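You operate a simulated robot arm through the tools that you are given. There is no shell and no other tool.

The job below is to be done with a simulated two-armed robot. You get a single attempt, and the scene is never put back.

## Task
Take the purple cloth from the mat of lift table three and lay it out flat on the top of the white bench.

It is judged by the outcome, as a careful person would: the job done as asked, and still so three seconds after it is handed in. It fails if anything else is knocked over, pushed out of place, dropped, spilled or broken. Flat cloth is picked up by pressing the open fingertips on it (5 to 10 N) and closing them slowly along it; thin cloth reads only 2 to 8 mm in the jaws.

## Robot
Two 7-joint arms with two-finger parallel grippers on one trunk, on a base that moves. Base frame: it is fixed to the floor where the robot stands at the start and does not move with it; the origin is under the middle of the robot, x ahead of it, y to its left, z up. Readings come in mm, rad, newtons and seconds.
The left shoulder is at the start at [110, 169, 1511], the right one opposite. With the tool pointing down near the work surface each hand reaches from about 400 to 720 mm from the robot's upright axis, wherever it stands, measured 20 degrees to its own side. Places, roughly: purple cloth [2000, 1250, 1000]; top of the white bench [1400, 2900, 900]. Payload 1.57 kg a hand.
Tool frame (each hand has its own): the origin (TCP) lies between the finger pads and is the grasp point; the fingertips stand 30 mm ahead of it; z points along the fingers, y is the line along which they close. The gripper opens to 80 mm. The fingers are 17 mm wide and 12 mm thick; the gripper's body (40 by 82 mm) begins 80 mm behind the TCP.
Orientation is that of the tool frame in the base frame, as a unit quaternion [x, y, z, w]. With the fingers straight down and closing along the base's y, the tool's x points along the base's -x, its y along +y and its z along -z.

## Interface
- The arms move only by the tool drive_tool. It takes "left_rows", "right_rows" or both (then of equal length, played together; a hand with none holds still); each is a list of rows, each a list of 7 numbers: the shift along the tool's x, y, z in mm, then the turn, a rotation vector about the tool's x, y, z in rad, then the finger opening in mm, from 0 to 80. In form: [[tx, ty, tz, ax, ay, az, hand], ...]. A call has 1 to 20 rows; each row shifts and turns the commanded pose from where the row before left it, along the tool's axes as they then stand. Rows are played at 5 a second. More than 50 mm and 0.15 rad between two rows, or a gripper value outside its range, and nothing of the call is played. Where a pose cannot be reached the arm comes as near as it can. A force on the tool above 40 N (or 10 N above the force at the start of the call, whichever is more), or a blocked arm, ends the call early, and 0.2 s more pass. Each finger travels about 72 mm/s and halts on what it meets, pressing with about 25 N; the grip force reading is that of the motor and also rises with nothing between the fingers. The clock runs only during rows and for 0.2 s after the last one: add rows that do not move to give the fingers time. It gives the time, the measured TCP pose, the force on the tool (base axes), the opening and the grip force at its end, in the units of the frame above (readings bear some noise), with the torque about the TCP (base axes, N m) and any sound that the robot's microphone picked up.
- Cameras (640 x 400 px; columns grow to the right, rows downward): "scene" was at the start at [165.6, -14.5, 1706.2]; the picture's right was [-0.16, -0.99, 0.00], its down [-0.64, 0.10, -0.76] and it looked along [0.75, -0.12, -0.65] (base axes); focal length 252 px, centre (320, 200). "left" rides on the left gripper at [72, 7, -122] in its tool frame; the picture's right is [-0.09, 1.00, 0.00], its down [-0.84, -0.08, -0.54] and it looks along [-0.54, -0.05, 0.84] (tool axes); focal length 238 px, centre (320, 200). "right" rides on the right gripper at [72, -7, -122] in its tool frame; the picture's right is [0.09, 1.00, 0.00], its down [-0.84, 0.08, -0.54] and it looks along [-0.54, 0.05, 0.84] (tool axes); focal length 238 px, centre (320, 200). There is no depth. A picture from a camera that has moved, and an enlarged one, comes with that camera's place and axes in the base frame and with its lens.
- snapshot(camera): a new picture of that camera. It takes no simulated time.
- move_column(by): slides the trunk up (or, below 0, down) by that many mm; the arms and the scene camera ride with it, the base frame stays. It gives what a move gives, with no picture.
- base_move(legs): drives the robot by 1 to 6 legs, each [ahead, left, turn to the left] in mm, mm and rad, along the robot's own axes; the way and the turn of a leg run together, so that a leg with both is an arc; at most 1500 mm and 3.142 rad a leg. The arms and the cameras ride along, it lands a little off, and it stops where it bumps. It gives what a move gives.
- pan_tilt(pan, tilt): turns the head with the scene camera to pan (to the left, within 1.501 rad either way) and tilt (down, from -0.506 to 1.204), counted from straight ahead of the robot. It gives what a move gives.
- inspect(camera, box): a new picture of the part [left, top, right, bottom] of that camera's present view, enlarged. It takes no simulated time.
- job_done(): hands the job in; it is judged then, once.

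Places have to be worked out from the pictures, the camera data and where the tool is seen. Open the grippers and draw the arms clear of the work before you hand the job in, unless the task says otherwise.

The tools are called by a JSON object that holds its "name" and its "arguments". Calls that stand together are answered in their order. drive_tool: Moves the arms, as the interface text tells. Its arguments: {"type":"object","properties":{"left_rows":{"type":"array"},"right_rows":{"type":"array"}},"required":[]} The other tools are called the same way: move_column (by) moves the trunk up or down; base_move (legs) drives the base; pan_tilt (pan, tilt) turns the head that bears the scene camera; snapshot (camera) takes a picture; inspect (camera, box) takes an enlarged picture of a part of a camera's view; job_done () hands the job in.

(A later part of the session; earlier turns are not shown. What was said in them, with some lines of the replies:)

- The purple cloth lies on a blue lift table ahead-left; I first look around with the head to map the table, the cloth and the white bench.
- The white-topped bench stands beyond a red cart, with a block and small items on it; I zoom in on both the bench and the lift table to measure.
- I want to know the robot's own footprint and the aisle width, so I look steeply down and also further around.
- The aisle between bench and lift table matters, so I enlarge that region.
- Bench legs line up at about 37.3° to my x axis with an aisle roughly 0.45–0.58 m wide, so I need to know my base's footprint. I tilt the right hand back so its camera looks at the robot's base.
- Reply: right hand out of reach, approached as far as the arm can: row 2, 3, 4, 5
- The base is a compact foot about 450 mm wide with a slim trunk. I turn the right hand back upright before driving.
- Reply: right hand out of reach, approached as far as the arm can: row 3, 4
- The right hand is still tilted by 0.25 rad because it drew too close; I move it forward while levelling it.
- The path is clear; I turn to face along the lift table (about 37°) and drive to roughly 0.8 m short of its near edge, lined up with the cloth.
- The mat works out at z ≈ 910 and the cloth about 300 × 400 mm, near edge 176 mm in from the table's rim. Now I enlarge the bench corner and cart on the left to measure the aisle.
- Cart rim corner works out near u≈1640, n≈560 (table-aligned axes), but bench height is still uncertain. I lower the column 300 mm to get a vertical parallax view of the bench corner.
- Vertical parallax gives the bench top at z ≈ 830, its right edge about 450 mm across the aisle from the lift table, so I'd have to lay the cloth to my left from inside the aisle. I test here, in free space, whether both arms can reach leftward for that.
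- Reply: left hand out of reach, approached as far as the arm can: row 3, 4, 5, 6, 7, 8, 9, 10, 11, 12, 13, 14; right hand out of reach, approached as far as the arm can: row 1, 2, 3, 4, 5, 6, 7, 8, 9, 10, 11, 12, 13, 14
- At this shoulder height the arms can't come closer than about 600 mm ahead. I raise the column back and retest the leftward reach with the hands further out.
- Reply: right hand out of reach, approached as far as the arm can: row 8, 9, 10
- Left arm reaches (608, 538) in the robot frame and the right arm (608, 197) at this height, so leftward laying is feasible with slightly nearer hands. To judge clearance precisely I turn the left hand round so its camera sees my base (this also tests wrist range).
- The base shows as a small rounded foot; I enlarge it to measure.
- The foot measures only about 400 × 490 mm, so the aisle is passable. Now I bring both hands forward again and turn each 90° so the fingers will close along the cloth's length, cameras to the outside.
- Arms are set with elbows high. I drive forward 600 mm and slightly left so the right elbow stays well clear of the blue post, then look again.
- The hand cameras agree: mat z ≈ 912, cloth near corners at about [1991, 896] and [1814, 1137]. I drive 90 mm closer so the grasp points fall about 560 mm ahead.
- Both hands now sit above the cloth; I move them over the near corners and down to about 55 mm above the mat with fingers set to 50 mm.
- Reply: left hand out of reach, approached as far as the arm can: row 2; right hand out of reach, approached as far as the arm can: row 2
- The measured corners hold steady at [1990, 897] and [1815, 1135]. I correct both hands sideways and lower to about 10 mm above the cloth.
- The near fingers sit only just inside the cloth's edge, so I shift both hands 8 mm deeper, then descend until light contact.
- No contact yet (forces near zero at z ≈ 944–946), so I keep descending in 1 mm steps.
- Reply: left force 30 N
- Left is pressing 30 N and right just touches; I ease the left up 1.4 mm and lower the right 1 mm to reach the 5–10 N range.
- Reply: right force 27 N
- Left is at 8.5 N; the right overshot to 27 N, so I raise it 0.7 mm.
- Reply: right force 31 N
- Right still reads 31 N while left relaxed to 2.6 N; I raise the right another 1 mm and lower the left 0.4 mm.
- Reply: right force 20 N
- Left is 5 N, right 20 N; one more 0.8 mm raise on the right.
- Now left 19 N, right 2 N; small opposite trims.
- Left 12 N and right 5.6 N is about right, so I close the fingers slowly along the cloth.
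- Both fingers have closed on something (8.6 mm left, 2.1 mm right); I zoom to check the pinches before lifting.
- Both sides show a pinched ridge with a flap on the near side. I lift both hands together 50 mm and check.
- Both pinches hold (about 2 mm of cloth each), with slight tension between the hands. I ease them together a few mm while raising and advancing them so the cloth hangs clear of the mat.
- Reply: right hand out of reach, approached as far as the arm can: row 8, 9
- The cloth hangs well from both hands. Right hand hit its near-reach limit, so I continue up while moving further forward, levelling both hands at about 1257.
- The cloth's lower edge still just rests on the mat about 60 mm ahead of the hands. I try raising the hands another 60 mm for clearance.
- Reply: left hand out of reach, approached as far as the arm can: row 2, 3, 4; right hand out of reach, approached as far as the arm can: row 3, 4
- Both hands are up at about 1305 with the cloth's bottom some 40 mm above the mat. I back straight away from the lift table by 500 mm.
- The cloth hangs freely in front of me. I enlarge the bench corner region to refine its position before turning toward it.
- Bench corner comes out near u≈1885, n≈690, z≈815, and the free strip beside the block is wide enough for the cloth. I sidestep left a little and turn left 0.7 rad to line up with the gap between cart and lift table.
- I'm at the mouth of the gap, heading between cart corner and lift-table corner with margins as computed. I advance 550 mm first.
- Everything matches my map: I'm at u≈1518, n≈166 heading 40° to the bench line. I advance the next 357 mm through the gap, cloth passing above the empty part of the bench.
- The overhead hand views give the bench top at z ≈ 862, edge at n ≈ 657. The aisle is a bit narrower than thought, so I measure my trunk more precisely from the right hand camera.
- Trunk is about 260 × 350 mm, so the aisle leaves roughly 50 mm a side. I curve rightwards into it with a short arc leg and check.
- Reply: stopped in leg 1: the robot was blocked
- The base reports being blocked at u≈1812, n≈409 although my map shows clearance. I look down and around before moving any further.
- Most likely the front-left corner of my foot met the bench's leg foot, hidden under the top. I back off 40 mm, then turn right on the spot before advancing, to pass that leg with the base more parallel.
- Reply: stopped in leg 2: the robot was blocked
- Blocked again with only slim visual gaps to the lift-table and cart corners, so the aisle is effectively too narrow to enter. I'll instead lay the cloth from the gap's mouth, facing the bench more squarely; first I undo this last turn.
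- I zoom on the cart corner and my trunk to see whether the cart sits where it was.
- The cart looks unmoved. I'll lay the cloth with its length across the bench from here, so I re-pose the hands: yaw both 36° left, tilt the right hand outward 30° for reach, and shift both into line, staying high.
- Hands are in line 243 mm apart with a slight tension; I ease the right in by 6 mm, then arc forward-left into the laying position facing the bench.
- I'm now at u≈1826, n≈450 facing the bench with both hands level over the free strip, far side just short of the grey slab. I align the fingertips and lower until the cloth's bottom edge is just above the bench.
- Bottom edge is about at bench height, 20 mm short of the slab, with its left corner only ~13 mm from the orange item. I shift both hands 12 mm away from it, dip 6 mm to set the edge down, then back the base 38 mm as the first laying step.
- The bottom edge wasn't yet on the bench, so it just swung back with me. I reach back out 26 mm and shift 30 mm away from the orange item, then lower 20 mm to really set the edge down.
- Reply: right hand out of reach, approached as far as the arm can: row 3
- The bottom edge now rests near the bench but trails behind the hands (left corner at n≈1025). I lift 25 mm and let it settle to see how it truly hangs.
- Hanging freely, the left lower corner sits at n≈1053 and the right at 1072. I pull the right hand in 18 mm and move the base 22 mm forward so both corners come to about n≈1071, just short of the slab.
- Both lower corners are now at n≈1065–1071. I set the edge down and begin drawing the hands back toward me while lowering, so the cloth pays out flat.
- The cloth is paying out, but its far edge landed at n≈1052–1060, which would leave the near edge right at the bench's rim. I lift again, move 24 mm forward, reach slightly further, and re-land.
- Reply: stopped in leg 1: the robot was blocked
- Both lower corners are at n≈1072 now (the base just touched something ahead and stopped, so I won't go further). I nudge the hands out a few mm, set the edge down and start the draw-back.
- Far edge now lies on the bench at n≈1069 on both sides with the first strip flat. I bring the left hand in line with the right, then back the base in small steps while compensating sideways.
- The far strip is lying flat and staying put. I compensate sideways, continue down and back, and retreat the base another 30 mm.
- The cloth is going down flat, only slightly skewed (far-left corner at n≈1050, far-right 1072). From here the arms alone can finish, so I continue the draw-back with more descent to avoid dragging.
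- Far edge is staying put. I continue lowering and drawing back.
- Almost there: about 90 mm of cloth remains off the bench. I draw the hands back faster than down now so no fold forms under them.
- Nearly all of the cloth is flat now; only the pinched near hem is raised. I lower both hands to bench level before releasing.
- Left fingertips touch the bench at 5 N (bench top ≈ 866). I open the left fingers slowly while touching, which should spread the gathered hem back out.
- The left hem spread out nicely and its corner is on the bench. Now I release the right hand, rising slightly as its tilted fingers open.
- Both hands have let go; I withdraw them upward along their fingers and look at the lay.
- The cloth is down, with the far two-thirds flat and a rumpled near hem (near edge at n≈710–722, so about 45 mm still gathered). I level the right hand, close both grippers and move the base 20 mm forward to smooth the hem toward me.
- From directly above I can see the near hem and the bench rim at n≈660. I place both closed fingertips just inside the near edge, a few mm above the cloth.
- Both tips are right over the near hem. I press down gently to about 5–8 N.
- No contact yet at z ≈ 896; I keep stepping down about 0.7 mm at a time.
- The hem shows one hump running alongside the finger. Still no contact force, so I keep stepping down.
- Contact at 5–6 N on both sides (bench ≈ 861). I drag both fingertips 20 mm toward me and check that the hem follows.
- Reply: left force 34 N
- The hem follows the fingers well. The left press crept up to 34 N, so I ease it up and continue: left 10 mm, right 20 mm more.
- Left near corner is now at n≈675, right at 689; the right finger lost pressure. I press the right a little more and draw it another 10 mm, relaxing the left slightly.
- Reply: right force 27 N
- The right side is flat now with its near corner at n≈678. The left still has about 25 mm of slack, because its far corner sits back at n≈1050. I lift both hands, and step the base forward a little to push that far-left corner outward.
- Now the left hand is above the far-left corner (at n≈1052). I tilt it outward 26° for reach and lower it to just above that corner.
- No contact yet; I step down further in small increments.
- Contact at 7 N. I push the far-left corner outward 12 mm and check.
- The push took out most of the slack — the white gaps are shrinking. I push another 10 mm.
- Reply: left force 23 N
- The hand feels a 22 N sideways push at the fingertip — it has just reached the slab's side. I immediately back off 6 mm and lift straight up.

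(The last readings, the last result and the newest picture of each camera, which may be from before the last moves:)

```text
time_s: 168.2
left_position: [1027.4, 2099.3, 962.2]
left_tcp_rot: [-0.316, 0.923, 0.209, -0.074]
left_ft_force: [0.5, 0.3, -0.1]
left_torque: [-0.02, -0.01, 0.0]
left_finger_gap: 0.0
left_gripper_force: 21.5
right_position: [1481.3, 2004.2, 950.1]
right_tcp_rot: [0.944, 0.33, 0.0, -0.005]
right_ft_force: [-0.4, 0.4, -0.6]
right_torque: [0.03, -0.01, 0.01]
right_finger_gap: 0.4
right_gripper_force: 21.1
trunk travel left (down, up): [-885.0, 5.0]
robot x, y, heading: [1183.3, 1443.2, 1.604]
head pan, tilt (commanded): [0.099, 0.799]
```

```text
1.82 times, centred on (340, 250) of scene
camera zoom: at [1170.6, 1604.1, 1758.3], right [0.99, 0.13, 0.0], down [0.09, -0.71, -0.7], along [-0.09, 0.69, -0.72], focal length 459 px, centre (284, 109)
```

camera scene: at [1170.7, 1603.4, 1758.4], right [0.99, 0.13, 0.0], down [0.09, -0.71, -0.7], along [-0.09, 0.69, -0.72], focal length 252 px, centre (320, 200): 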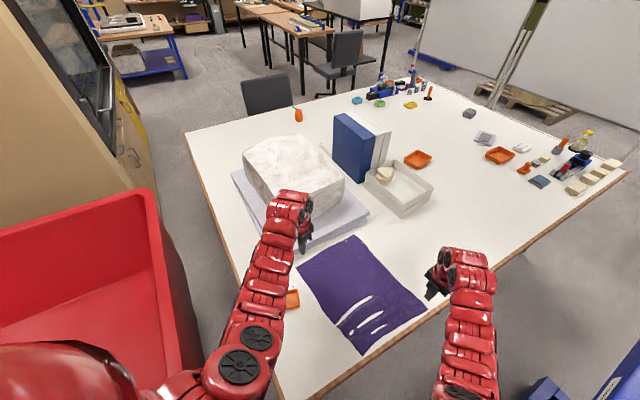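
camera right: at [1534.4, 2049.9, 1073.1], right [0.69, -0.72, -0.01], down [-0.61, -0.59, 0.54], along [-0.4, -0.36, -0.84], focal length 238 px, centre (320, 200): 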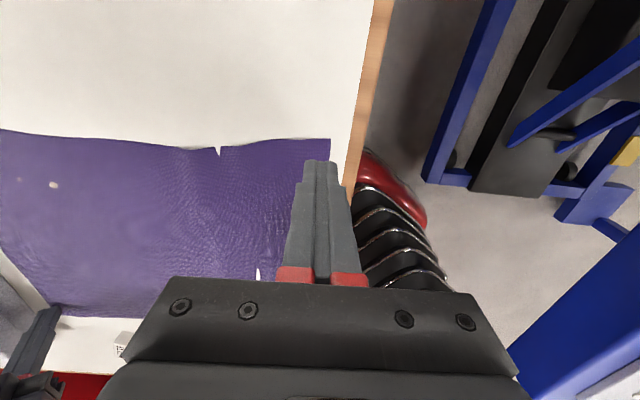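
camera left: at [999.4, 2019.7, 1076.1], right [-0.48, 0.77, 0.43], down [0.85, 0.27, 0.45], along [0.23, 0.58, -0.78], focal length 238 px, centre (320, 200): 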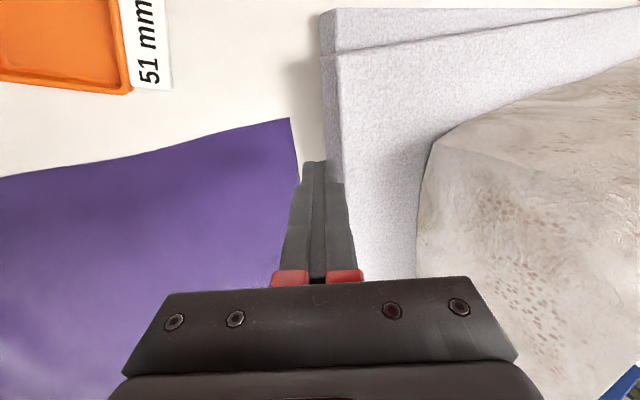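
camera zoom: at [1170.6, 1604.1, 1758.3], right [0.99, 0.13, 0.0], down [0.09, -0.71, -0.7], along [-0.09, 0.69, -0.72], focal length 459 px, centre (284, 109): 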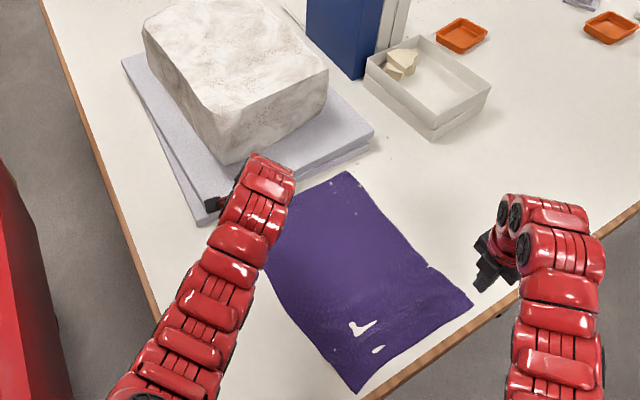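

The slab shows no visible shift. Cloth's left side is flat now; a small residual fold runs to the right edge (notch near n≈789) because the right near corner crept back to 688. I bring the right fingertip down near that corner to draw it out.

{"name": "drive_tool", "arguments": {"right_rows": [[-10.5, -3.5, 0, 0, 0, 0, 0], [-10.5, -3.5, 0, 0, 0, 0, 0], [0, 0, 12, 0, 0, 0, 0], [0, 0, 12, 0, 0, 0, 0], [0, 0, 12, 0, 0, 0, 0], [0, 0, 12, 0, 0, 0, 0], [0, 0, 6, 0, 0, 0, 0], [0, 0, 2, 0, 0, 0, 0], [0, 0, 0, 0, 0, 0, 0]]}}

{"name": "snapshot", "arguments": {"camera": "right"}}

```text
time_s: 170.2
left_position: [1027.3, 2101.0, 963.8]
left_tcp_rot: [-0.316, 0.923, 0.209, -0.073]
left_ft_force: [0.5, -0.3, 0.0]
left_torque: [-0.02, 0.0, 0.0]
left_finger_gap: 0.1
left_gripper_force: 21.1
right_position: [1458.7, 1996.2, 893.4]
right_tcp_rot: [0.945, 0.328, 0.0, -0.005]
right_ft_force: [0.4, 0.6, 0.0]
right_torque: [-0.01, -0.01, 0.01]
right_finger_gap: 0.1
right_gripper_force: 21.8
trunk travel left (down, up): [-885.0, 5.0]
robot x, y, heading: [1182.1, 1445.2, 1.601]
head pan, tilt (commanded): [0.099, 0.799]
```

```text
taken
camera right: at [1510.9, 2045.4, 1017.0], right [0.69, -0.72, -0.01], down [-0.61, -0.58, 0.54], along [-0.39, -0.37, -0.84], focal length 238 px, centre (320, 200)
```

right: 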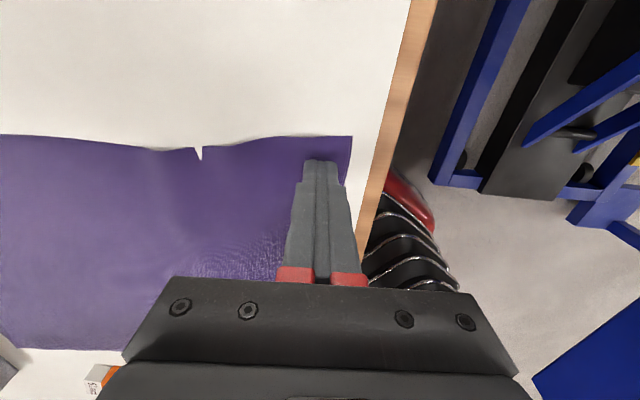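

{"name": "drive_tool", "arguments": {"right_rows": [[0, 0, 0.7, 0, 0, 0, 0], [0, 0, 0.7, 0, 0, 0, 0], [0, 0, 0.6, 0, 0, 0, 0], [0, 0, 0, 0, 0, 0, 0]]}}

```text
time_s: 171.2
left_position: [1027.0, 2099.9, 963.5]
left_tcp_rot: [-0.316, 0.923, 0.209, -0.072]
left_ft_force: [-0.9, -0.7, 0.3]
left_torque: [-0.02, 0.0, 0.02]
left_finger_gap: 0.1
left_gripper_force: 21.1
right_position: [1459.4, 1996.2, 891.9]
right_tcp_rot: [0.944, 0.329, 0.0, -0.004]
right_ft_force: [-0.2, -0.6, 1.0]
right_torque: [-0.02, 0.01, -0.02]
right_finger_gap: 0.1
right_gripper_force: 21.5
trunk travel left (down, up): [-885.0, 5.0]
robot x, y, heading: [1180.4, 1444.4, 1.598]
head pan, tilt (commanded): [0.099, 0.799]
```

Just touching; a little more pressure, then I draw the right near corner 11 mm toward me.

{"name": "drive_tool", "arguments": {"right_rows": [[0, 0, 0.6, 0, 0, 0, 0], [0, 0, 0.3, 0, 0, 0, 0], [0, 2, 0, 0, 0, 0, 0], [0, 3, 0, 0, 0, 0, 0], [0, 3, 0, 0, 0, 0, 0], [0, 3, 0, 0, 0, 0, 0], [0, 0, 0, 0, 0, 0, 0]]}}

{"name": "snapshot", "arguments": {"camera": "right"}}

{"name": "inspect", "arguments": {"camera": "scene", "box": [240, 160, 460, 360]}}

```text
time_s: 172.8
left_position: [1026.8, 2098.6, 964.0]
left_tcp_rot: [-0.316, 0.923, 0.209, -0.073]
left_ft_force: [-0.2, 0.4, -0.2]
left_torque: [-0.02, -0.03, 0.01]
left_finger_gap: 0.1
left_gripper_force: 21.8
right_position: [1465.1, 1987.2, 890.6]
right_tcp_rot: [0.944, 0.329, 0.001, -0.005]
right_ft_force: [-1.7, 3.2, 17.7]
right_torque: [-0.02, 0.03, -0.01]
right_finger_gap: 0.3
right_gripper_force: 21.5
trunk travel left (down, up): [-885.0, 5.0]
robot x, y, heading: [1180.3, 1446.9, 1.599]
head pan, tilt (commanded): [0.099, 0.799]
```

```text
taken
camera right: at [1517.5, 2037.0, 1013.9], right [0.69, -0.72, -0.01], down [-0.61, -0.59, 0.54], along [-0.39, -0.37, -0.84], focal length 238 px, centre (320, 200)
```

right: 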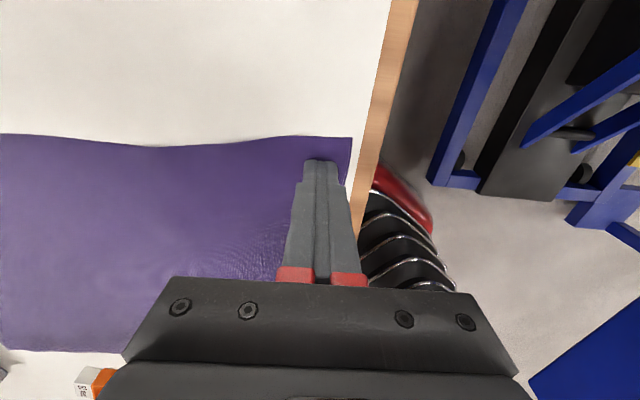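

```text
2.00 times, centred on (350, 260) of scene
camera zoom: at [1168.9, 1602.4, 1758.6], right [0.99, 0.13, 0.0], down [0.09, -0.71, -0.7], along [-0.09, 0.69, -0.72], focal length 505 px, centre (260, 80)
```

zoom: 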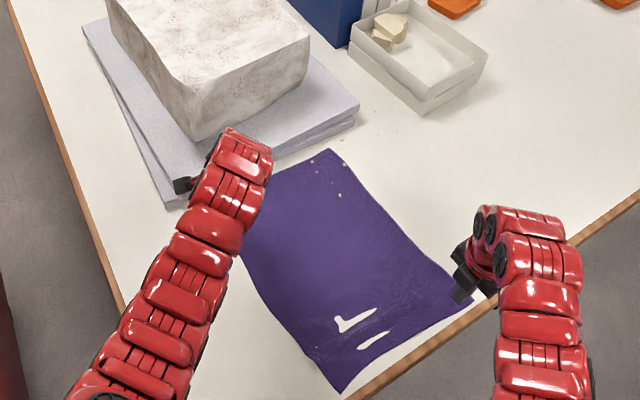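

The notch is gone and the right side is smooth. I lift the right hand and bring the left hand back, levelled, above the near-left part for a last look and touch-up.

{"name": "drive_tool", "arguments": {"left_rows": [[0, 7.25, -15, 0, 0, 0, 0], [0, 7.25, -15, 0, 0, 0, 0], [0, 7.25, -15, 0, 0, 0, 0], [0, 0, 0, 0.15, 0, 0, 0], [0, 0, 0, 0.15, 0, 0, 0], [0, 0, 0, 0.15, 0, 0, 0], [-3.5, -23.5, 4, 0, 0, 0, 0], [-3.5, -23.5, 4, 0, 0, 0, 0], [-3.5, -23.5, 4, 0, 0, 0, 0], [-3.5, -23.5, 4, 0, 0, 0, 0], [-3.5, -23.5, 4, 0, 0, 0, 0], [-4, -20, 8, 0, 0, 0, 0], [-4, -20, 8, 0, 0, 0, 0], [-4, -20, 8, 0, 0, 0, 0], [-4, -20, 8, 0, 0, 0, 0], [-4, -20, 8, 0, 0, 0, 0], [0, 0, 0, 0, 0, 0, 0]], "right_rows": [[0, 0, -5, 0, 0, 0, 0], [0, 0, -15, 0, 0, 0, 0], [0, 0, -20, 0, 0, 0, 0], [0, 0, -20, 0, 0, 0, 0], [0, 0, 0, 0, 0, 0, 0], [0, 0, 0, 0, 0, 0, 0], [0, 0, 0, 0, 0, 0, 0], [0, 0, 0, 0, 0, 0, 0], [0, 0, 0, 0, 0, 0, 0], [0, 0, 0, 0, 0, 0, 0], [0, 0, 0, 0, 0, 0, 0], [0, 0, 0, 0, 0, 0, 0], [0, 0, 0, 0, 0, 0, 0], [0, 0, 0, 0, 0, 0, 0], [0, 0, 0, 0, 0, 0, 0], [0, 0, 0, 0, 0, 0, 0], [0, 0, 0, 0, 0, 0, 0]]}}

{"name": "snapshot", "arguments": {"camera": "left"}}

{"name": "snapshot", "arguments": {"camera": "right"}}

{"name": "inspect", "arguments": {"camera": "scene", "box": [240, 160, 460, 360]}}

```text
time_s: 174.4
left_position: [1032.6, 2097.6, 1019.5]
left_tcp_rot: [-0.326, 0.945, 0.009, 0.0]
left_ft_force: [1.0, 1.0, 14.4]
left_torque: [0.09, 0.55, -0.09]
left_finger_gap: 0.0
left_gripper_force: 20.8
right_position: [1465.3, 1986.6, 951.2]
right_tcp_rot: [0.945, 0.328, 0.0, -0.004]
right_ft_force: [0.2, 0.3, 0.3]
right_torque: [-0.01, -0.03, 0.01]
right_finger_gap: 0.1
right_gripper_force: 20.9
trunk travel left (down, up): [-885.0, 5.0]
robot x, y, heading: [1182.2, 1445.4, 1.602]
head pan, tilt (commanded): [0.099, 0.799]
stopped in row 7 (left hand): the force on the tool passed its limit at 55 N (the readings are from after the stop); the commanded pose is now the measured one
```

```text
taken
camera left: at [972.7, 2057.9, 1140.8], right [-0.54, 0.84, 0.02], down [0.71, 0.45, 0.55], along [0.45, 0.31, -0.84], focal length 238 px, centre (320, 200)
```

left: 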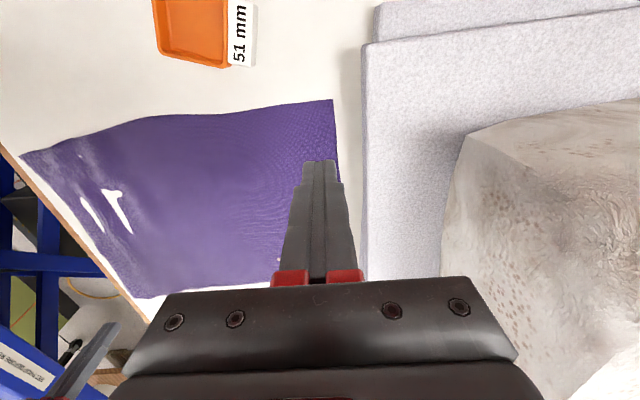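

```text
taken
camera right: at [1518.0, 2035.9, 1074.0], right [0.69, -0.72, -0.01], down [-0.61, -0.58, 0.54], along [-0.39, -0.37, -0.84], focal length 238 px, centre (320, 200)
```

right: 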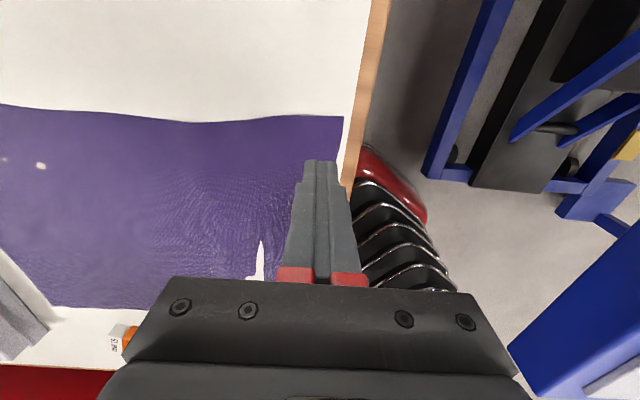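

```text
2.00 times, centred on (350, 260) of scene
camera zoom: at [1171.0, 1601.4, 1758.6], right [0.99, 0.13, 0.0], down [0.09, -0.71, -0.7], along [-0.09, 0.69, -0.72], focal length 505 px, centre (260, 80)
```

zoom: 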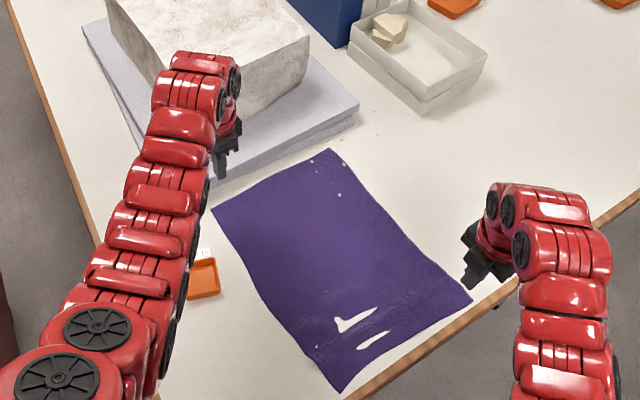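

Untilting swung the left gripper body against the stone block and it stopped with a force limit; the stone and slab look unmoved in the view. I lift the left hand straight up gently, then draw it away from the stone.

{"name": "drive_tool", "arguments": {"left_rows": [[0, 0, -3, 0, 0, 0, 0], [0, 0, -5, 0, 0, 0, 0], [0, -3, -8, 0, 0, 0, 0], [0, -6, -8, 0, 0, 0, 0], [0, 0, 0, 0, 0, 0, 0]]}}

{"name": "snapshot", "arguments": {"camera": "left"}}

```text
time_s: 175.6
left_position: [1039.2, 2092.3, 1043.2]
left_tcp_rot: [-0.327, 0.945, 0.007, -0.001]
left_ft_force: [1.3, -0.2, 0.1]
left_torque: [0.04, 0.0, -0.01]
left_finger_gap: 0.0
left_gripper_force: 21.3
right_position: [1466.9, 1987.2, 951.6]
right_tcp_rot: [0.944, 0.33, 0.001, -0.005]
right_ft_force: [-0.9, -1.1, 0.4]
right_torque: [-0.05, 0.02, -0.01]
right_finger_gap: 0.0
right_gripper_force: 21.9
trunk travel left (down, up): [-885.0, 5.0]
robot x, y, heading: [1182.9, 1443.1, 1.603]
head pan, tilt (commanded): [0.099, 0.799]
```

```text
taken
camera left: at [979.6, 2051.9, 1163.8], right [-0.54, 0.84, 0.01], down [0.71, 0.45, 0.54], along [0.45, 0.3, -0.84], focal length 238 px, centre (320, 200)
```

left: 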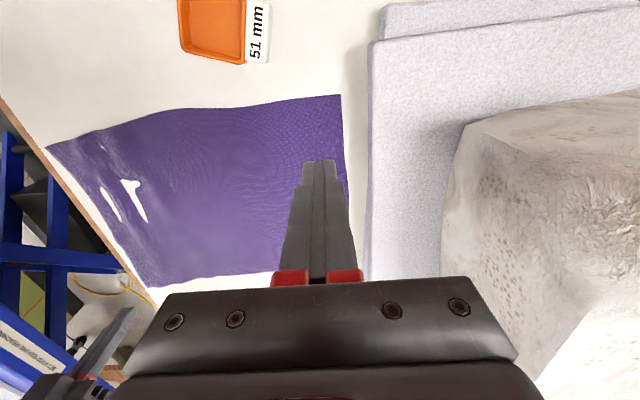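

Force is back to zero, and comparing slab and stone features between views shows they haven't moved. I bring the left hand back over the near-left hem.

{"name": "drive_tool", "arguments": {"left_rows": [[-3.5, -23.5, 7, 0, 0, 0, 0], [-3.5, -23.5, 7, 0, 0, 0, 0], [-3.5, -23.5, 7, 0, 0, 0, 0], [-3.5, -23.5, 7, 0, 0, 0, 0], [-3.5, -23.5, 7, 0, 0, 0, 0], [-4, -20, 9, 0, 0, 0, 0], [-4, -20, 9, 0, 0, 0, 0], [-4, -20, 9, 0, 0, 0, 0], [-4, -20, 9, 0, 0, 0, 0], [-4, -20, 9, 0, 0, 0, 0], [-1.5, -20, 7, 0, 0, 0, 0], [-1.5, -20, 7, 0, 0, 0, 0], [-1.5, -20, 7, 0, 0, 0, 0], [-1.5, -20, 7, 0, 0, 0, 0], [-1.5, -20, 7, 0, 0, 0, 0], [-1.5, -20, 5, 0, 0, 0, 0], [0, 0, 0, 0, 0, 0, 0]]}}

{"name": "snapshot", "arguments": {"camera": "left"}}

{"name": "inspect", "arguments": {"camera": "left", "box": [220, 60, 560, 290]}}

```text
time_s: 179.2
left_position: [1281.7, 1857.0, 918.5]
left_tcp_rot: [-0.328, 0.945, 0.007, -0.002]
left_ft_force: [-0.4, 0.4, 0.2]
left_torque: [0.02, -0.03, 0.0]
left_finger_gap: 0.2
left_gripper_force: 21.7
right_position: [1464.6, 1988.2, 950.9]
right_tcp_rot: [0.944, 0.329, 0.0, -0.005]
right_ft_force: [-0.7, 0.1, 0.6]
right_torque: [0.0, 0.03, 0.02]
right_finger_gap: 0.0
right_gripper_force: 20.6
trunk travel left (down, up): [-885.0, 5.0]
robot x, y, heading: [1184.8, 1444.7, 1.61]
head pan, tilt (commanded): [0.099, 0.799]
```

```text
taken
camera left: at [1222.3, 1816.6, 1039.4], right [-0.54, 0.84, 0.01], down [0.71, 0.45, 0.54], along [0.45, 0.3, -0.84], focal length 238 px, centre (320, 200)
```

left: 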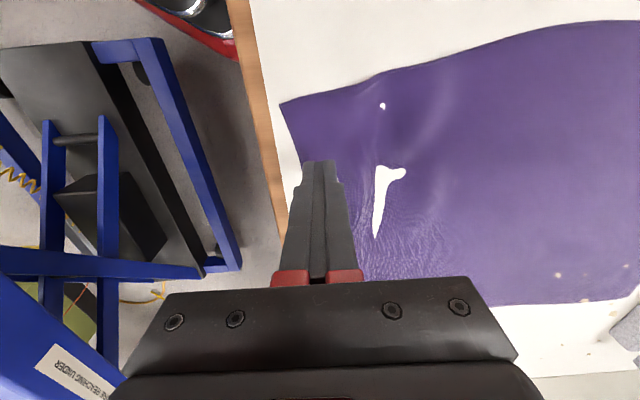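

```text
1.74 times, centred on (390, 175) of left
camera zoom: at [1222.3, 1816.6, 1039.4], right [-0.54, 0.84, 0.01], down [0.71, 0.45, 0.54], along [0.45, 0.3, -0.84], focal length 414 px, centre (198, 244)
```

zoom: 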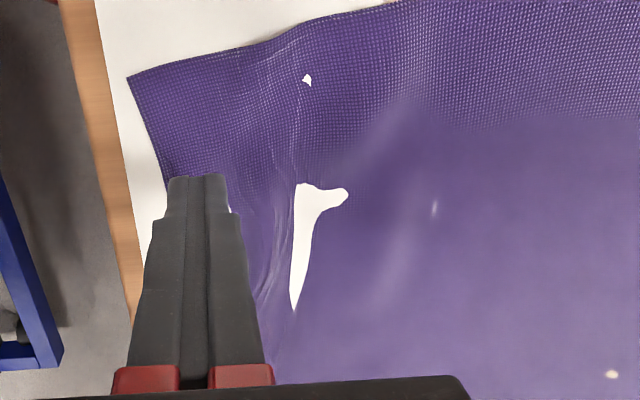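

The cloth is nearly perfect, with only a faint ripple left near the hem. I press both fingertips once more just inside the near edge to take out the last few mm.

{"name": "drive_tool", "arguments": {"left_rows": [[0, 0, 5, 0, 0, 0, 0], [0, 0, 5, 0, 0, 0, 0], [0, 0, 5, 0, 0, 0, 0], [0, 0, 5, 0, 0, 0, 0], [0, 0, 4, 0, 0, 0, 0], [0, 0, 0, 0, 0, 0, 0]], "right_rows": [[0, -3, 11, 0, 0, 0, 0], [0, -2, 11, 0, 0, 0, 0], [0, 0, 11, 0, 0, 0, 0], [0, 0, 11, 0, 0, 0, 0], [0, 0, 12, 0, 0, 0, 0], [0, 0, 0, 0, 0, 0, 0]]}}

{"name": "drive_tool", "arguments": {"left_rows": [[0, 0, 0.7, 0, 0, 0, 0], [0, 0, 0.7, 0, 0, 0, 0], [0, 0, 0.7, 0, 0, 0, 0], [0, 0, 0, 0, 0, 0, 0]], "right_rows": [[0, 0, 0.7, 0, 0, 0, 0], [0, 0, 0.7, 0, 0, 0, 0], [0, 0, 0.7, 0, 0, 0, 0], [0, 0, 0, 0, 0, 0, 0]]}}

```text
time_s: 180.6
left_position: [1282.3, 1855.6, 892.1]
left_tcp_rot: [-0.328, 0.945, 0.007, -0.001]
left_ft_force: [0.7, 0.4, -0.1]
left_torque: [-0.01, 0.05, 0.0]
left_finger_gap: 0.1
left_gripper_force: 21.4
right_position: [1463.1, 1994.3, 893.2]
right_tcp_rot: [0.944, 0.329, 0.001, -0.005]
right_ft_force: [-0.3, -0.2, 0.1]
right_torque: [0.0, 0.0, 0.01]
right_finger_gap: 0.1
right_gripper_force: 21.7
trunk travel left (down, up): [-885.0, 5.0]
robot x, y, heading: [1180.3, 1447.6, 1.61]
head pan, tilt (commanded): [0.099, 0.799]
```

```text
time_s: 181.6
left_position: [1280.7, 1857.2, 890.8]
left_tcp_rot: [-0.327, 0.945, 0.007, 0.0]
left_ft_force: [1.7, 2.0, 8.9]
left_torque: [-0.03, -0.04, 0.04]
left_finger_gap: 0.0
left_gripper_force: 21.4
right_position: [1462.6, 1992.5, 893.0]
right_tcp_rot: [0.944, 0.329, 0.001, -0.005]
right_ft_force: [0.4, 0.2, 0.0]
right_torque: [-0.04, 0.0, 0.0]
right_finger_gap: 0.0
right_gripper_force: 21.3
trunk travel left (down, up): [-885.0, 5.0]
robot x, y, heading: [1183.3, 1446.3, 1.6]
head pan, tilt (commanded): [0.099, 0.799]
```

Left presses at 9 N; the right needs about 1 mm more before I draw both 6 mm toward me.

{"name": "drive_tool", "arguments": {"left_rows": [[0, 0, 0, 0, 0, 0, 0], [0, 0, 0, 0, 0, 0, 0], [0, 0, 0, 0, 0, 0, 0]], "right_rows": [[0, 0, 0.7, 0, 0, 0, 0], [0, 0, 0.6, 0, 0, 0, 0], [0, 0, 0, 0, 0, 0, 0]]}}

```text
time_s: 182.4
left_position: [1280.8, 1857.1, 892.2]
left_tcp_rot: [-0.327, 0.945, 0.007, 0.001]
left_ft_force: [2.3, 2.9, 14.9]
left_torque: [-0.05, -0.08, 0.06]
left_finger_gap: 0.0
left_gripper_force: 21.5
right_position: [1462.8, 1992.8, 892.6]
right_tcp_rot: [0.945, 0.328, 0.0, -0.005]
right_ft_force: [0.6, 0.4, 0.0]
right_torque: [0.0, 0.02, 0.01]
right_finger_gap: 0.0
right_gripper_force: 20.7
trunk travel left (down, up): [-885.0, 5.0]
robot x, y, heading: [1182.0, 1444.7, 1.602]
head pan, tilt (commanded): [0.099, 0.799]
```

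{"name": "drive_tool", "arguments": {"left_rows": [[0, 0, -0.2, 0, 0, 0, 0], [0, 0, 0, 0, 0, 0, 0], [0, -2, 0, 0, 0, 0, 0], [0, -2, 0, 0, 0, 0, 0], [0, -2, 0, 0, 0, 0, 0], [0, 0, 0, 0, 0, 0, 0]], "right_rows": [[0, 0, 0.8, 0, 0, 0, 0], [0, 0, 0.6, 0, 0, 0, 0], [0, 2, 0, 0, 0, 0, 0], [0, 2, 0, 0, 0, 0, 0], [0, 2, 0, 0, 0, 0, 0], [0, 0, 0, 0, 0, 0, 0]]}}

{"name": "inspect", "arguments": {"camera": "left", "box": [220, 60, 560, 290]}}

{"name": "snapshot", "arguments": {"camera": "right"}}

{"name": "inspect", "arguments": {"camera": "scene", "box": [240, 160, 460, 360]}}

```text
time_s: 183.8
left_position: [1284.7, 1852.4, 891.6]
left_tcp_rot: [-0.327, 0.945, 0.007, -0.001]
left_ft_force: [-1.4, -0.3, 5.5]
left_torque: [-0.04, 0.04, -0.01]
left_finger_gap: 0.2
left_gripper_force: 21.1
right_position: [1464.6, 1987.5, 891.7]
right_tcp_rot: [0.944, 0.329, 0.002, -0.006]
right_ft_force: [-0.8, 5.6, 19.4]
right_torque: [0.05, -0.02, 0.04]
right_finger_gap: 0.1
right_gripper_force: 20.9
trunk travel left (down, up): [-885.0, 5.0]
robot x, y, heading: [1180.0, 1442.1, 1.602]
head pan, tilt (commanded): [0.099, 0.799]
```

```text
1.74 times, centred on (390, 175) of left
camera zoom: at [1224.9, 1810.6, 1012.7], right [-0.54, 0.84, 0.01], down [0.71, 0.45, 0.54], along [0.45, 0.31, -0.84], focal length 414 px, centre (198, 244)
```

zoom: 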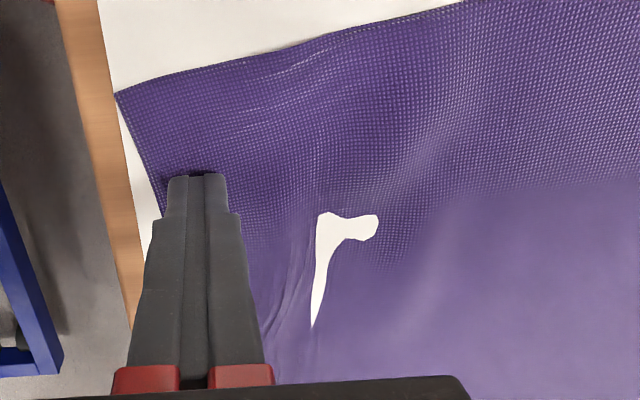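

```text
taken
camera right: at [1516.5, 2035.8, 1014.0], right [0.69, -0.72, -0.01], down [-0.61, -0.59, 0.54], along [-0.39, -0.36, -0.84], focal length 238 px, centre (320, 200)
```

right: 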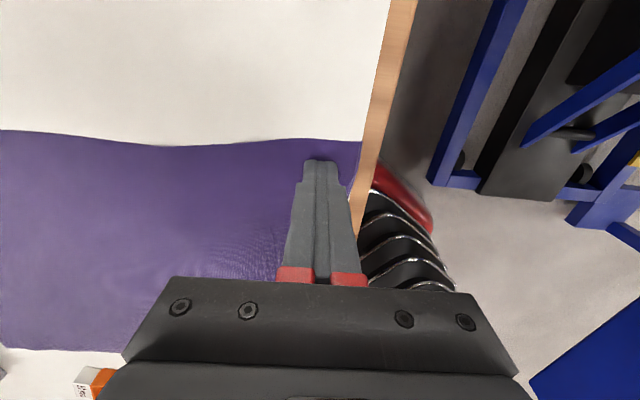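

```text
2.00 times, centred on (350, 260) of scene
camera zoom: at [1168.4, 1601.4, 1758.6], right [0.99, 0.13, 0.0], down [0.09, -0.71, -0.7], along [-0.09, 0.69, -0.72], focal length 505 px, centre (260, 80)
```

zoom: 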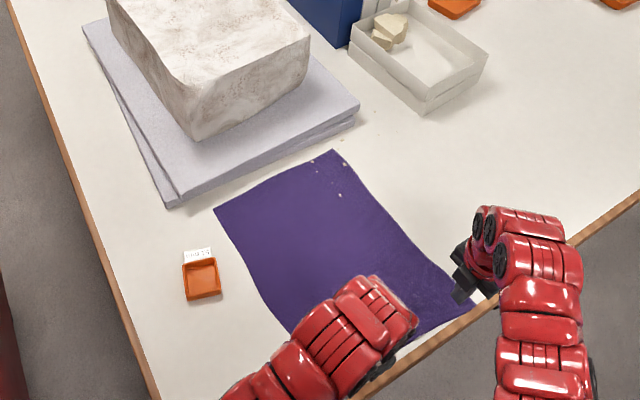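

The cloth now lies flat with its near corners at n≈669, just inside the wooden edge band. I lift both hands straight up off it and look at the result.

{"name": "drive_tool", "arguments": {"left_rows": [[0, 0, -2, 0, 0, 0, 0], [0, 0, -6, 0, 0, 0, 0], [0, 0, -12, 0, 0, 0, 0], [0, 0, -12, 0, 0, 0, 0], [0, 0, 0, 0, 0, 0, 0]], "right_rows": [[0, 0, -2, 0, 0, 0, 0], [0, 0, -6, 0, 0, 0, 0], [0, 0, -20, 0, 0, 0, 0], [0, 0, -25, 0, 0, 0, 0], [0, 0, 0, 0, 0, 0, 0]]}}

{"name": "snapshot", "arguments": {"camera": "right"}}

{"name": "snapshot", "arguments": {"camera": "left"}}

{"name": "inspect", "arguments": {"camera": "scene", "box": [240, 160, 460, 360]}}

```text
time_s: 185.0
left_position: [1287.1, 1852.8, 921.8]
left_tcp_rot: [-0.327, 0.945, 0.007, -0.001]
left_ft_force: [-0.3, 0.9, 0.4]
left_torque: [-0.02, -0.02, -0.01]
left_finger_gap: 0.0
left_gripper_force: 21.5
right_position: [1467.8, 1986.6, 941.6]
right_tcp_rot: [0.945, 0.328, 0.001, -0.005]
right_ft_force: [-0.3, -1.0, 0.7]
right_torque: [-0.01, 0.03, 0.02]
right_finger_gap: 0.0
right_gripper_force: 21.2
trunk travel left (down, up): [-885.0, 5.0]
robot x, y, heading: [1185.2, 1449.4, 1.602]
head pan, tilt (commanded): [0.099, 0.799]
```

```text
taken
camera right: at [1519.1, 2035.7, 1064.8], right [0.69, -0.72, -0.01], down [-0.61, -0.58, 0.54], along [-0.39, -0.37, -0.84], focal length 238 px, centre (320, 200)
```

right: 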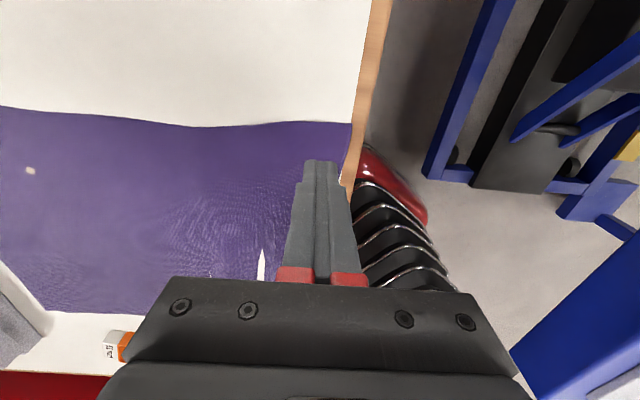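

```text
taken
camera left: at [1227.2, 1811.9, 1043.6], right [-0.54, 0.84, 0.01], down [0.71, 0.45, 0.54], along [0.45, 0.3, -0.84], focal length 238 px, centre (320, 200)
```

left: 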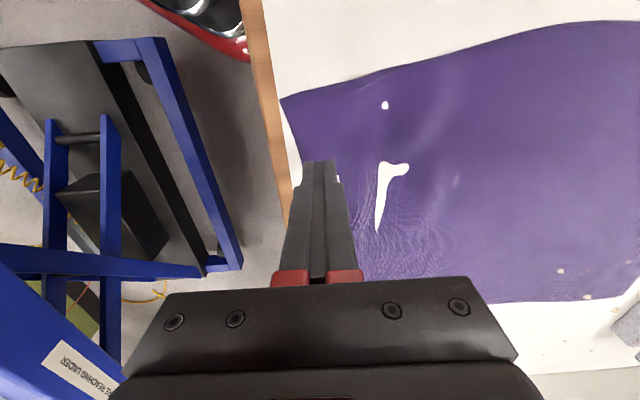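

```text
2.00 times, centred on (350, 260) of scene
camera zoom: at [1170.7, 1603.9, 1758.3], right [0.99, 0.13, 0.0], down [0.09, -0.71, -0.7], along [-0.09, 0.69, -0.72], focal length 505 px, centre (260, 80)
```

zoom: 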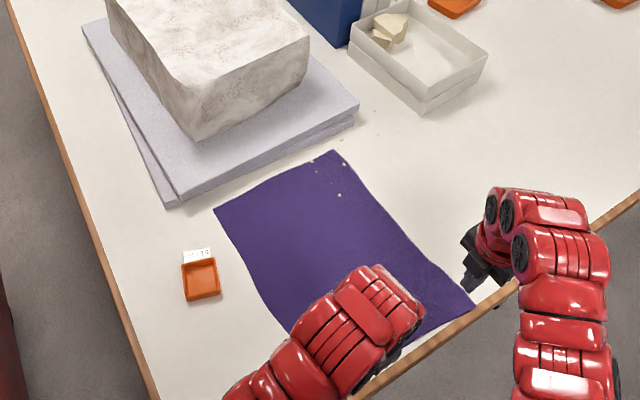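

All corners are on the bench and nothing else has moved. I open the grippers in the air and back straight away from the bench.

{"name": "drive_tool", "arguments": {"left_rows": [[0, 0, 0, 0, 0, 0, 15], [0, 0, 0, 0, 0, 0, 30], [0, 0, 0, 0, 0, 0, 45], [0, 0, 0, 0, 0, 0, 60], [0, 0, 0, 0, 0, 0, 60]], "right_rows": [[0, 0, -5, 0, 0, 0, 15], [0, 0, -5, 0, 0, 0, 30], [0, 0, 0, 0, 0, 0, 45], [0, 0, 0, 0, 0, 0, 60], [0, 0, 0, 0, 0, 0, 60]]}}

{"name": "base_move", "arguments": {"legs": [[-60, 0, 0], [-70, 0, 0]]}}

{"name": "snapshot", "arguments": {"camera": "scene"}}

{"name": "snapshot", "arguments": {"camera": "left"}}

{"name": "snapshot", "arguments": {"camera": "right"}}

```text
time_s: 186.2
left_position: [1286.9, 1852.6, 921.4]
left_tcp_rot: [-0.327, 0.945, 0.008, 0.0]
left_ft_force: [0.8, 0.0, -0.1]
left_torque: [0.03, 0.0, 0.01]
left_finger_gap: 59.9
left_gripper_force: 0.1
right_position: [1465.8, 1987.4, 953.6]
right_tcp_rot: [0.944, 0.329, 0.0, -0.004]
right_ft_force: [-0.7, 0.9, -0.1]
right_torque: [-0.03, 0.0, -0.01]
right_finger_gap: 60.0
right_gripper_force: 0.1
trunk travel left (down, up): [-885.0, 5.0]
robot x, y, heading: [1180.2, 1447.0, 1.602]
head pan, tilt (commanded): [0.099, 0.799]
```

```text
time_s: 187.7
left_position: [1291.1, 1725.0, 919.5]
left_tcp_rot: [-0.327, 0.945, 0.006, -0.002]
left_ft_force: [-0.6, 0.5, -0.3]
left_torque: [-0.02, 0.0, -0.02]
left_finger_gap: 60.4
left_gripper_force: 0.0
right_position: [1469.8, 1860.0, 951.8]
right_tcp_rot: [0.944, 0.329, 0.0, -0.003]
right_ft_force: [-1.0, -0.5, -0.1]
right_torque: [-0.04, -0.02, 0.0]
right_finger_gap: 59.8
right_gripper_force: 0.0
trunk travel left (down, up): [-885.0, 5.0]
robot x, y, heading: [1187.4, 1316.6, 1.606]
head pan, tilt (commanded): [0.099, 0.799]
```

```text
taken
camera scene: at [1174.8, 1477.6, 1758.0], right [0.99, 0.13, 0.0], down [0.09, -0.71, -0.7], along [-0.09, 0.69, -0.72], focal length 252 px, centre (320, 200)
```

scene: 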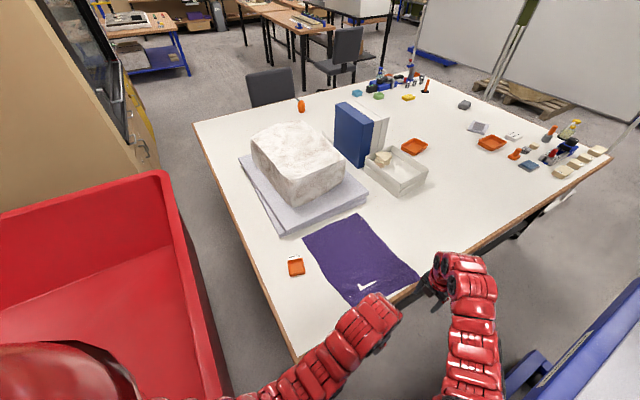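

```text
taken
camera left: at [1231.1, 1684.4, 1042.9], right [-0.54, 0.84, 0.01], down [0.71, 0.45, 0.54], along [0.45, 0.3, -0.84], focal length 238 px, centre (320, 200)
```

left: 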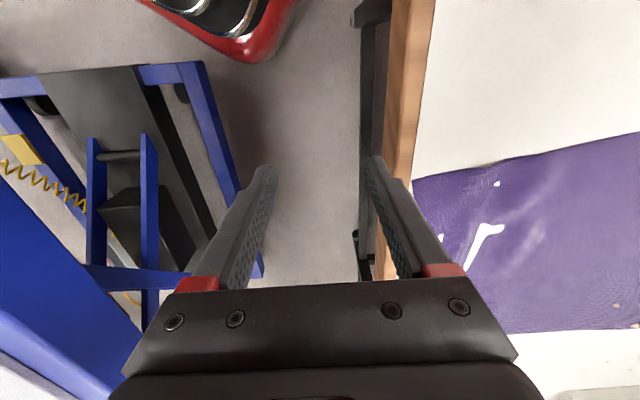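

```text
taken
camera right: at [1522.3, 1909.3, 1074.0], right [0.69, -0.72, -0.01], down [-0.61, -0.58, 0.54], along [-0.39, -0.37, -0.84], focal length 238 px, centre (320, 200)
```

right: 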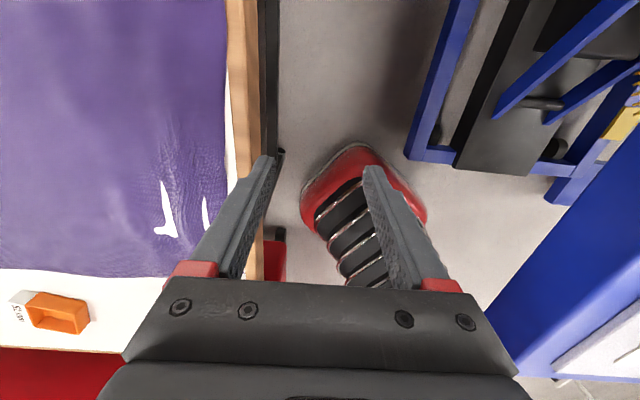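

I'm clear of the bench. I zoom in on the cloth's near edge relative to the bench edge, and on the whole cloth.

{"name": "inspect", "arguments": {"camera": "scene", "box": [280, 200, 440, 320]}}

{"name": "inspect", "arguments": {"camera": "right", "box": [0, 0, 300, 290]}}

{"name": "inspect", "arguments": {"camera": "left", "box": [370, 80, 640, 340]}}

```text
3.33 times, centred on (360, 260) of scene
camera zoom: at [1174.8, 1477.6, 1758.0], right [0.99, 0.13, 0.0], down [0.09, -0.71, -0.7], along [-0.09, 0.69, -0.72], focal length 842 px, centre (187, 0)
```

zoom: 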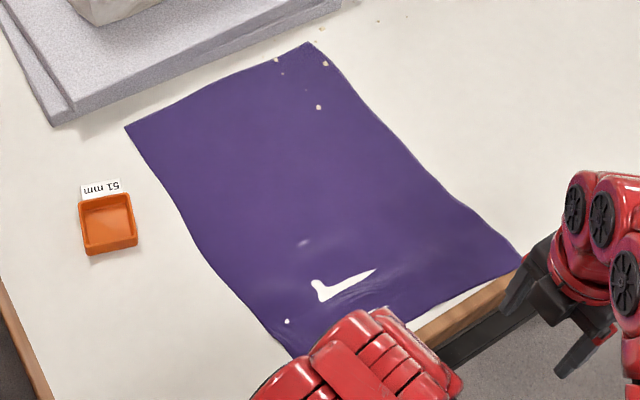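

```text
1.38 times, centred on (150, 145) of right
camera zoom: at [1522.3, 1909.3, 1074.0], right [0.69, -0.72, -0.01], down [-0.61, -0.58, 0.54], along [-0.39, -0.37, -0.84], focal length 329 px, centre (554, 276)
```

zoom: 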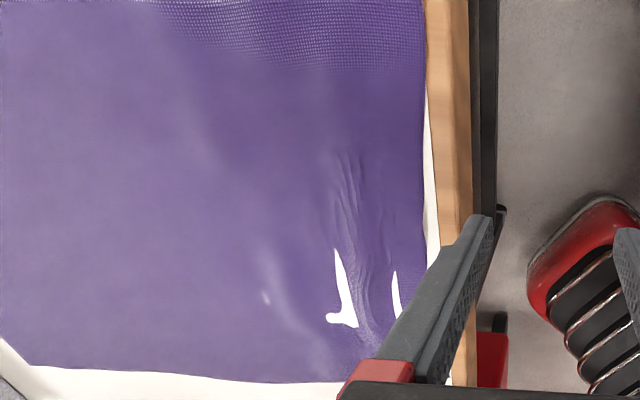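

```text
1.54 times, centred on (505, 210) of left
camera zoom: at [1231.1, 1684.4, 1042.9], right [-0.54, 0.84, 0.01], down [0.71, 0.45, 0.54], along [0.45, 0.3, -0.84], focal length 367 px, centre (35, 185)
```

zoom: 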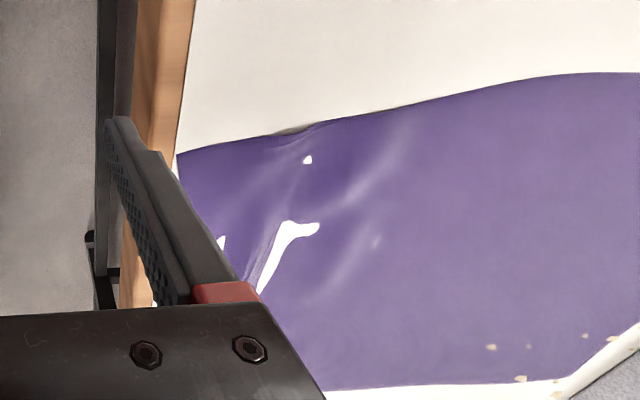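

The cloth lies flat, wholly on the bench top. I draw back another 80 mm so the arms are well clear, then take a final look.

{"name": "base_move", "arguments": {"legs": [[-80, 0, 0]]}}

{"name": "drive_tool", "arguments": {"left_rows": [[0, 0, 0, 0, 0, 0, 60], [0, 0, 0, 0, 0, 0, 60], [0, 0, 0, 0, 0, 0, 60], [0, 0, 0, 0, 0, 0, 60], [0, 0, 0, 0, 0, 0, 60]]}}

{"name": "snapshot", "arguments": {"camera": "scene"}}

{"name": "inspect", "arguments": {"camera": "scene", "box": [220, 100, 480, 300]}}

```text
time_s: 188.8
left_position: [1292.3, 1645.9, 921.5]
left_tcp_rot: [-0.327, 0.945, 0.006, -0.001]
left_ft_force: [-1.1, -0.2, 0.8]
left_torque: [0.0, -0.02, 0.0]
left_finger_gap: 59.8
left_gripper_force: 0.0
right_position: [1472.2, 1780.9, 952.0]
right_tcp_rot: [0.944, 0.329, 0.0, -0.004]
right_ft_force: [-0.9, 0.5, 0.2]
right_torque: [0.0, 0.01, 0.0]
right_finger_gap: 59.9
right_gripper_force: 0.1
trunk travel left (down, up): [-885.0, 5.0]
robot x, y, heading: [1190.7, 1233.0, 1.606]
head pan, tilt (commanded): [0.099, 0.799]
```

```text
time_s: 190.0
left_position: [1294.1, 1644.5, 921.9]
left_tcp_rot: [-0.328, 0.945, 0.007, 0.0]
left_ft_force: [0.1, -0.5, 0.1]
left_torque: [0.05, 0.0, 0.02]
left_finger_gap: 59.7
left_gripper_force: 0.0
right_position: [1473.4, 1777.8, 953.7]
right_tcp_rot: [0.944, 0.329, -0.001, -0.005]
right_ft_force: [0.9, 1.4, 0.5]
right_torque: [0.03, 0.0, 0.01]
right_finger_gap: 59.7
right_gripper_force: 0.1
trunk travel left (down, up): [-885.0, 5.0]
robot x, y, heading: [1188.3, 1233.7, 1.603]
head pan, tilt (commanded): [0.099, 0.799]
```

```text
taken
camera scene: at [1177.2, 1393.8, 1758.4], right [0.99, 0.13, 0.0], down [0.09, -0.71, -0.7], along [-0.09, 0.69, -0.72], focal length 252 px, centre (320, 200)
```

scene: 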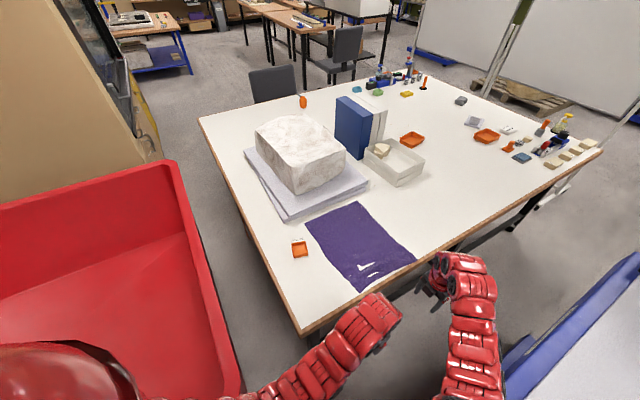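

```text
2.00 times, centred on (350, 200) of scene
camera zoom: at [1177.2, 1393.8, 1758.4], right [0.99, 0.13, 0.0], down [0.09, -0.71, -0.7], along [-0.09, 0.69, -0.72], focal length 505 px, centre (260, 200)
```

zoom: 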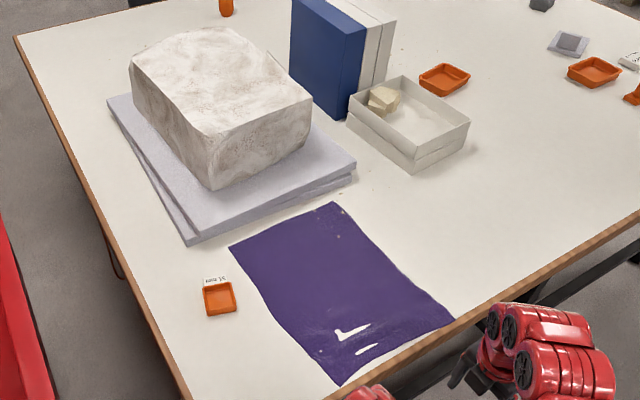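

The cloth lies spread flat on the white bench, beside the block and clear of the orange item. Everything else looks as it was, both grippers are open and the arms are clear, so I hand the job in.

{"name": "job_done", "arguments": {}}

```text
The job is handed in.
```

The purple cloth is off lift table three and laid out flat on the white bench, in the clear strip beside the stone block. I handed the job in with both grippers open and the arms back from the bench.

- **Lay:** All four corners are on the bench top. The near edge sits about 10 mm inside the bench's outer edge. A faint ripple remains near that edge on the left, and the cloth covers some small crumbs that were already on the bench.
- **Contacts:**
  - The base stopped against something three times while I was working into the gap between the cart, the lift table and the bench. I couldn't tell exactly what it touched.
  - While I was smoothing the cloth, the left hand pushed the slab under the stone with about 22 N. It later met the stone itself, with a brief peak of 55 N.
  - From the camera views, the slab and stone haven't moved and the cart looks where it was. I did not re-measure the lift table or the bench afterwards.
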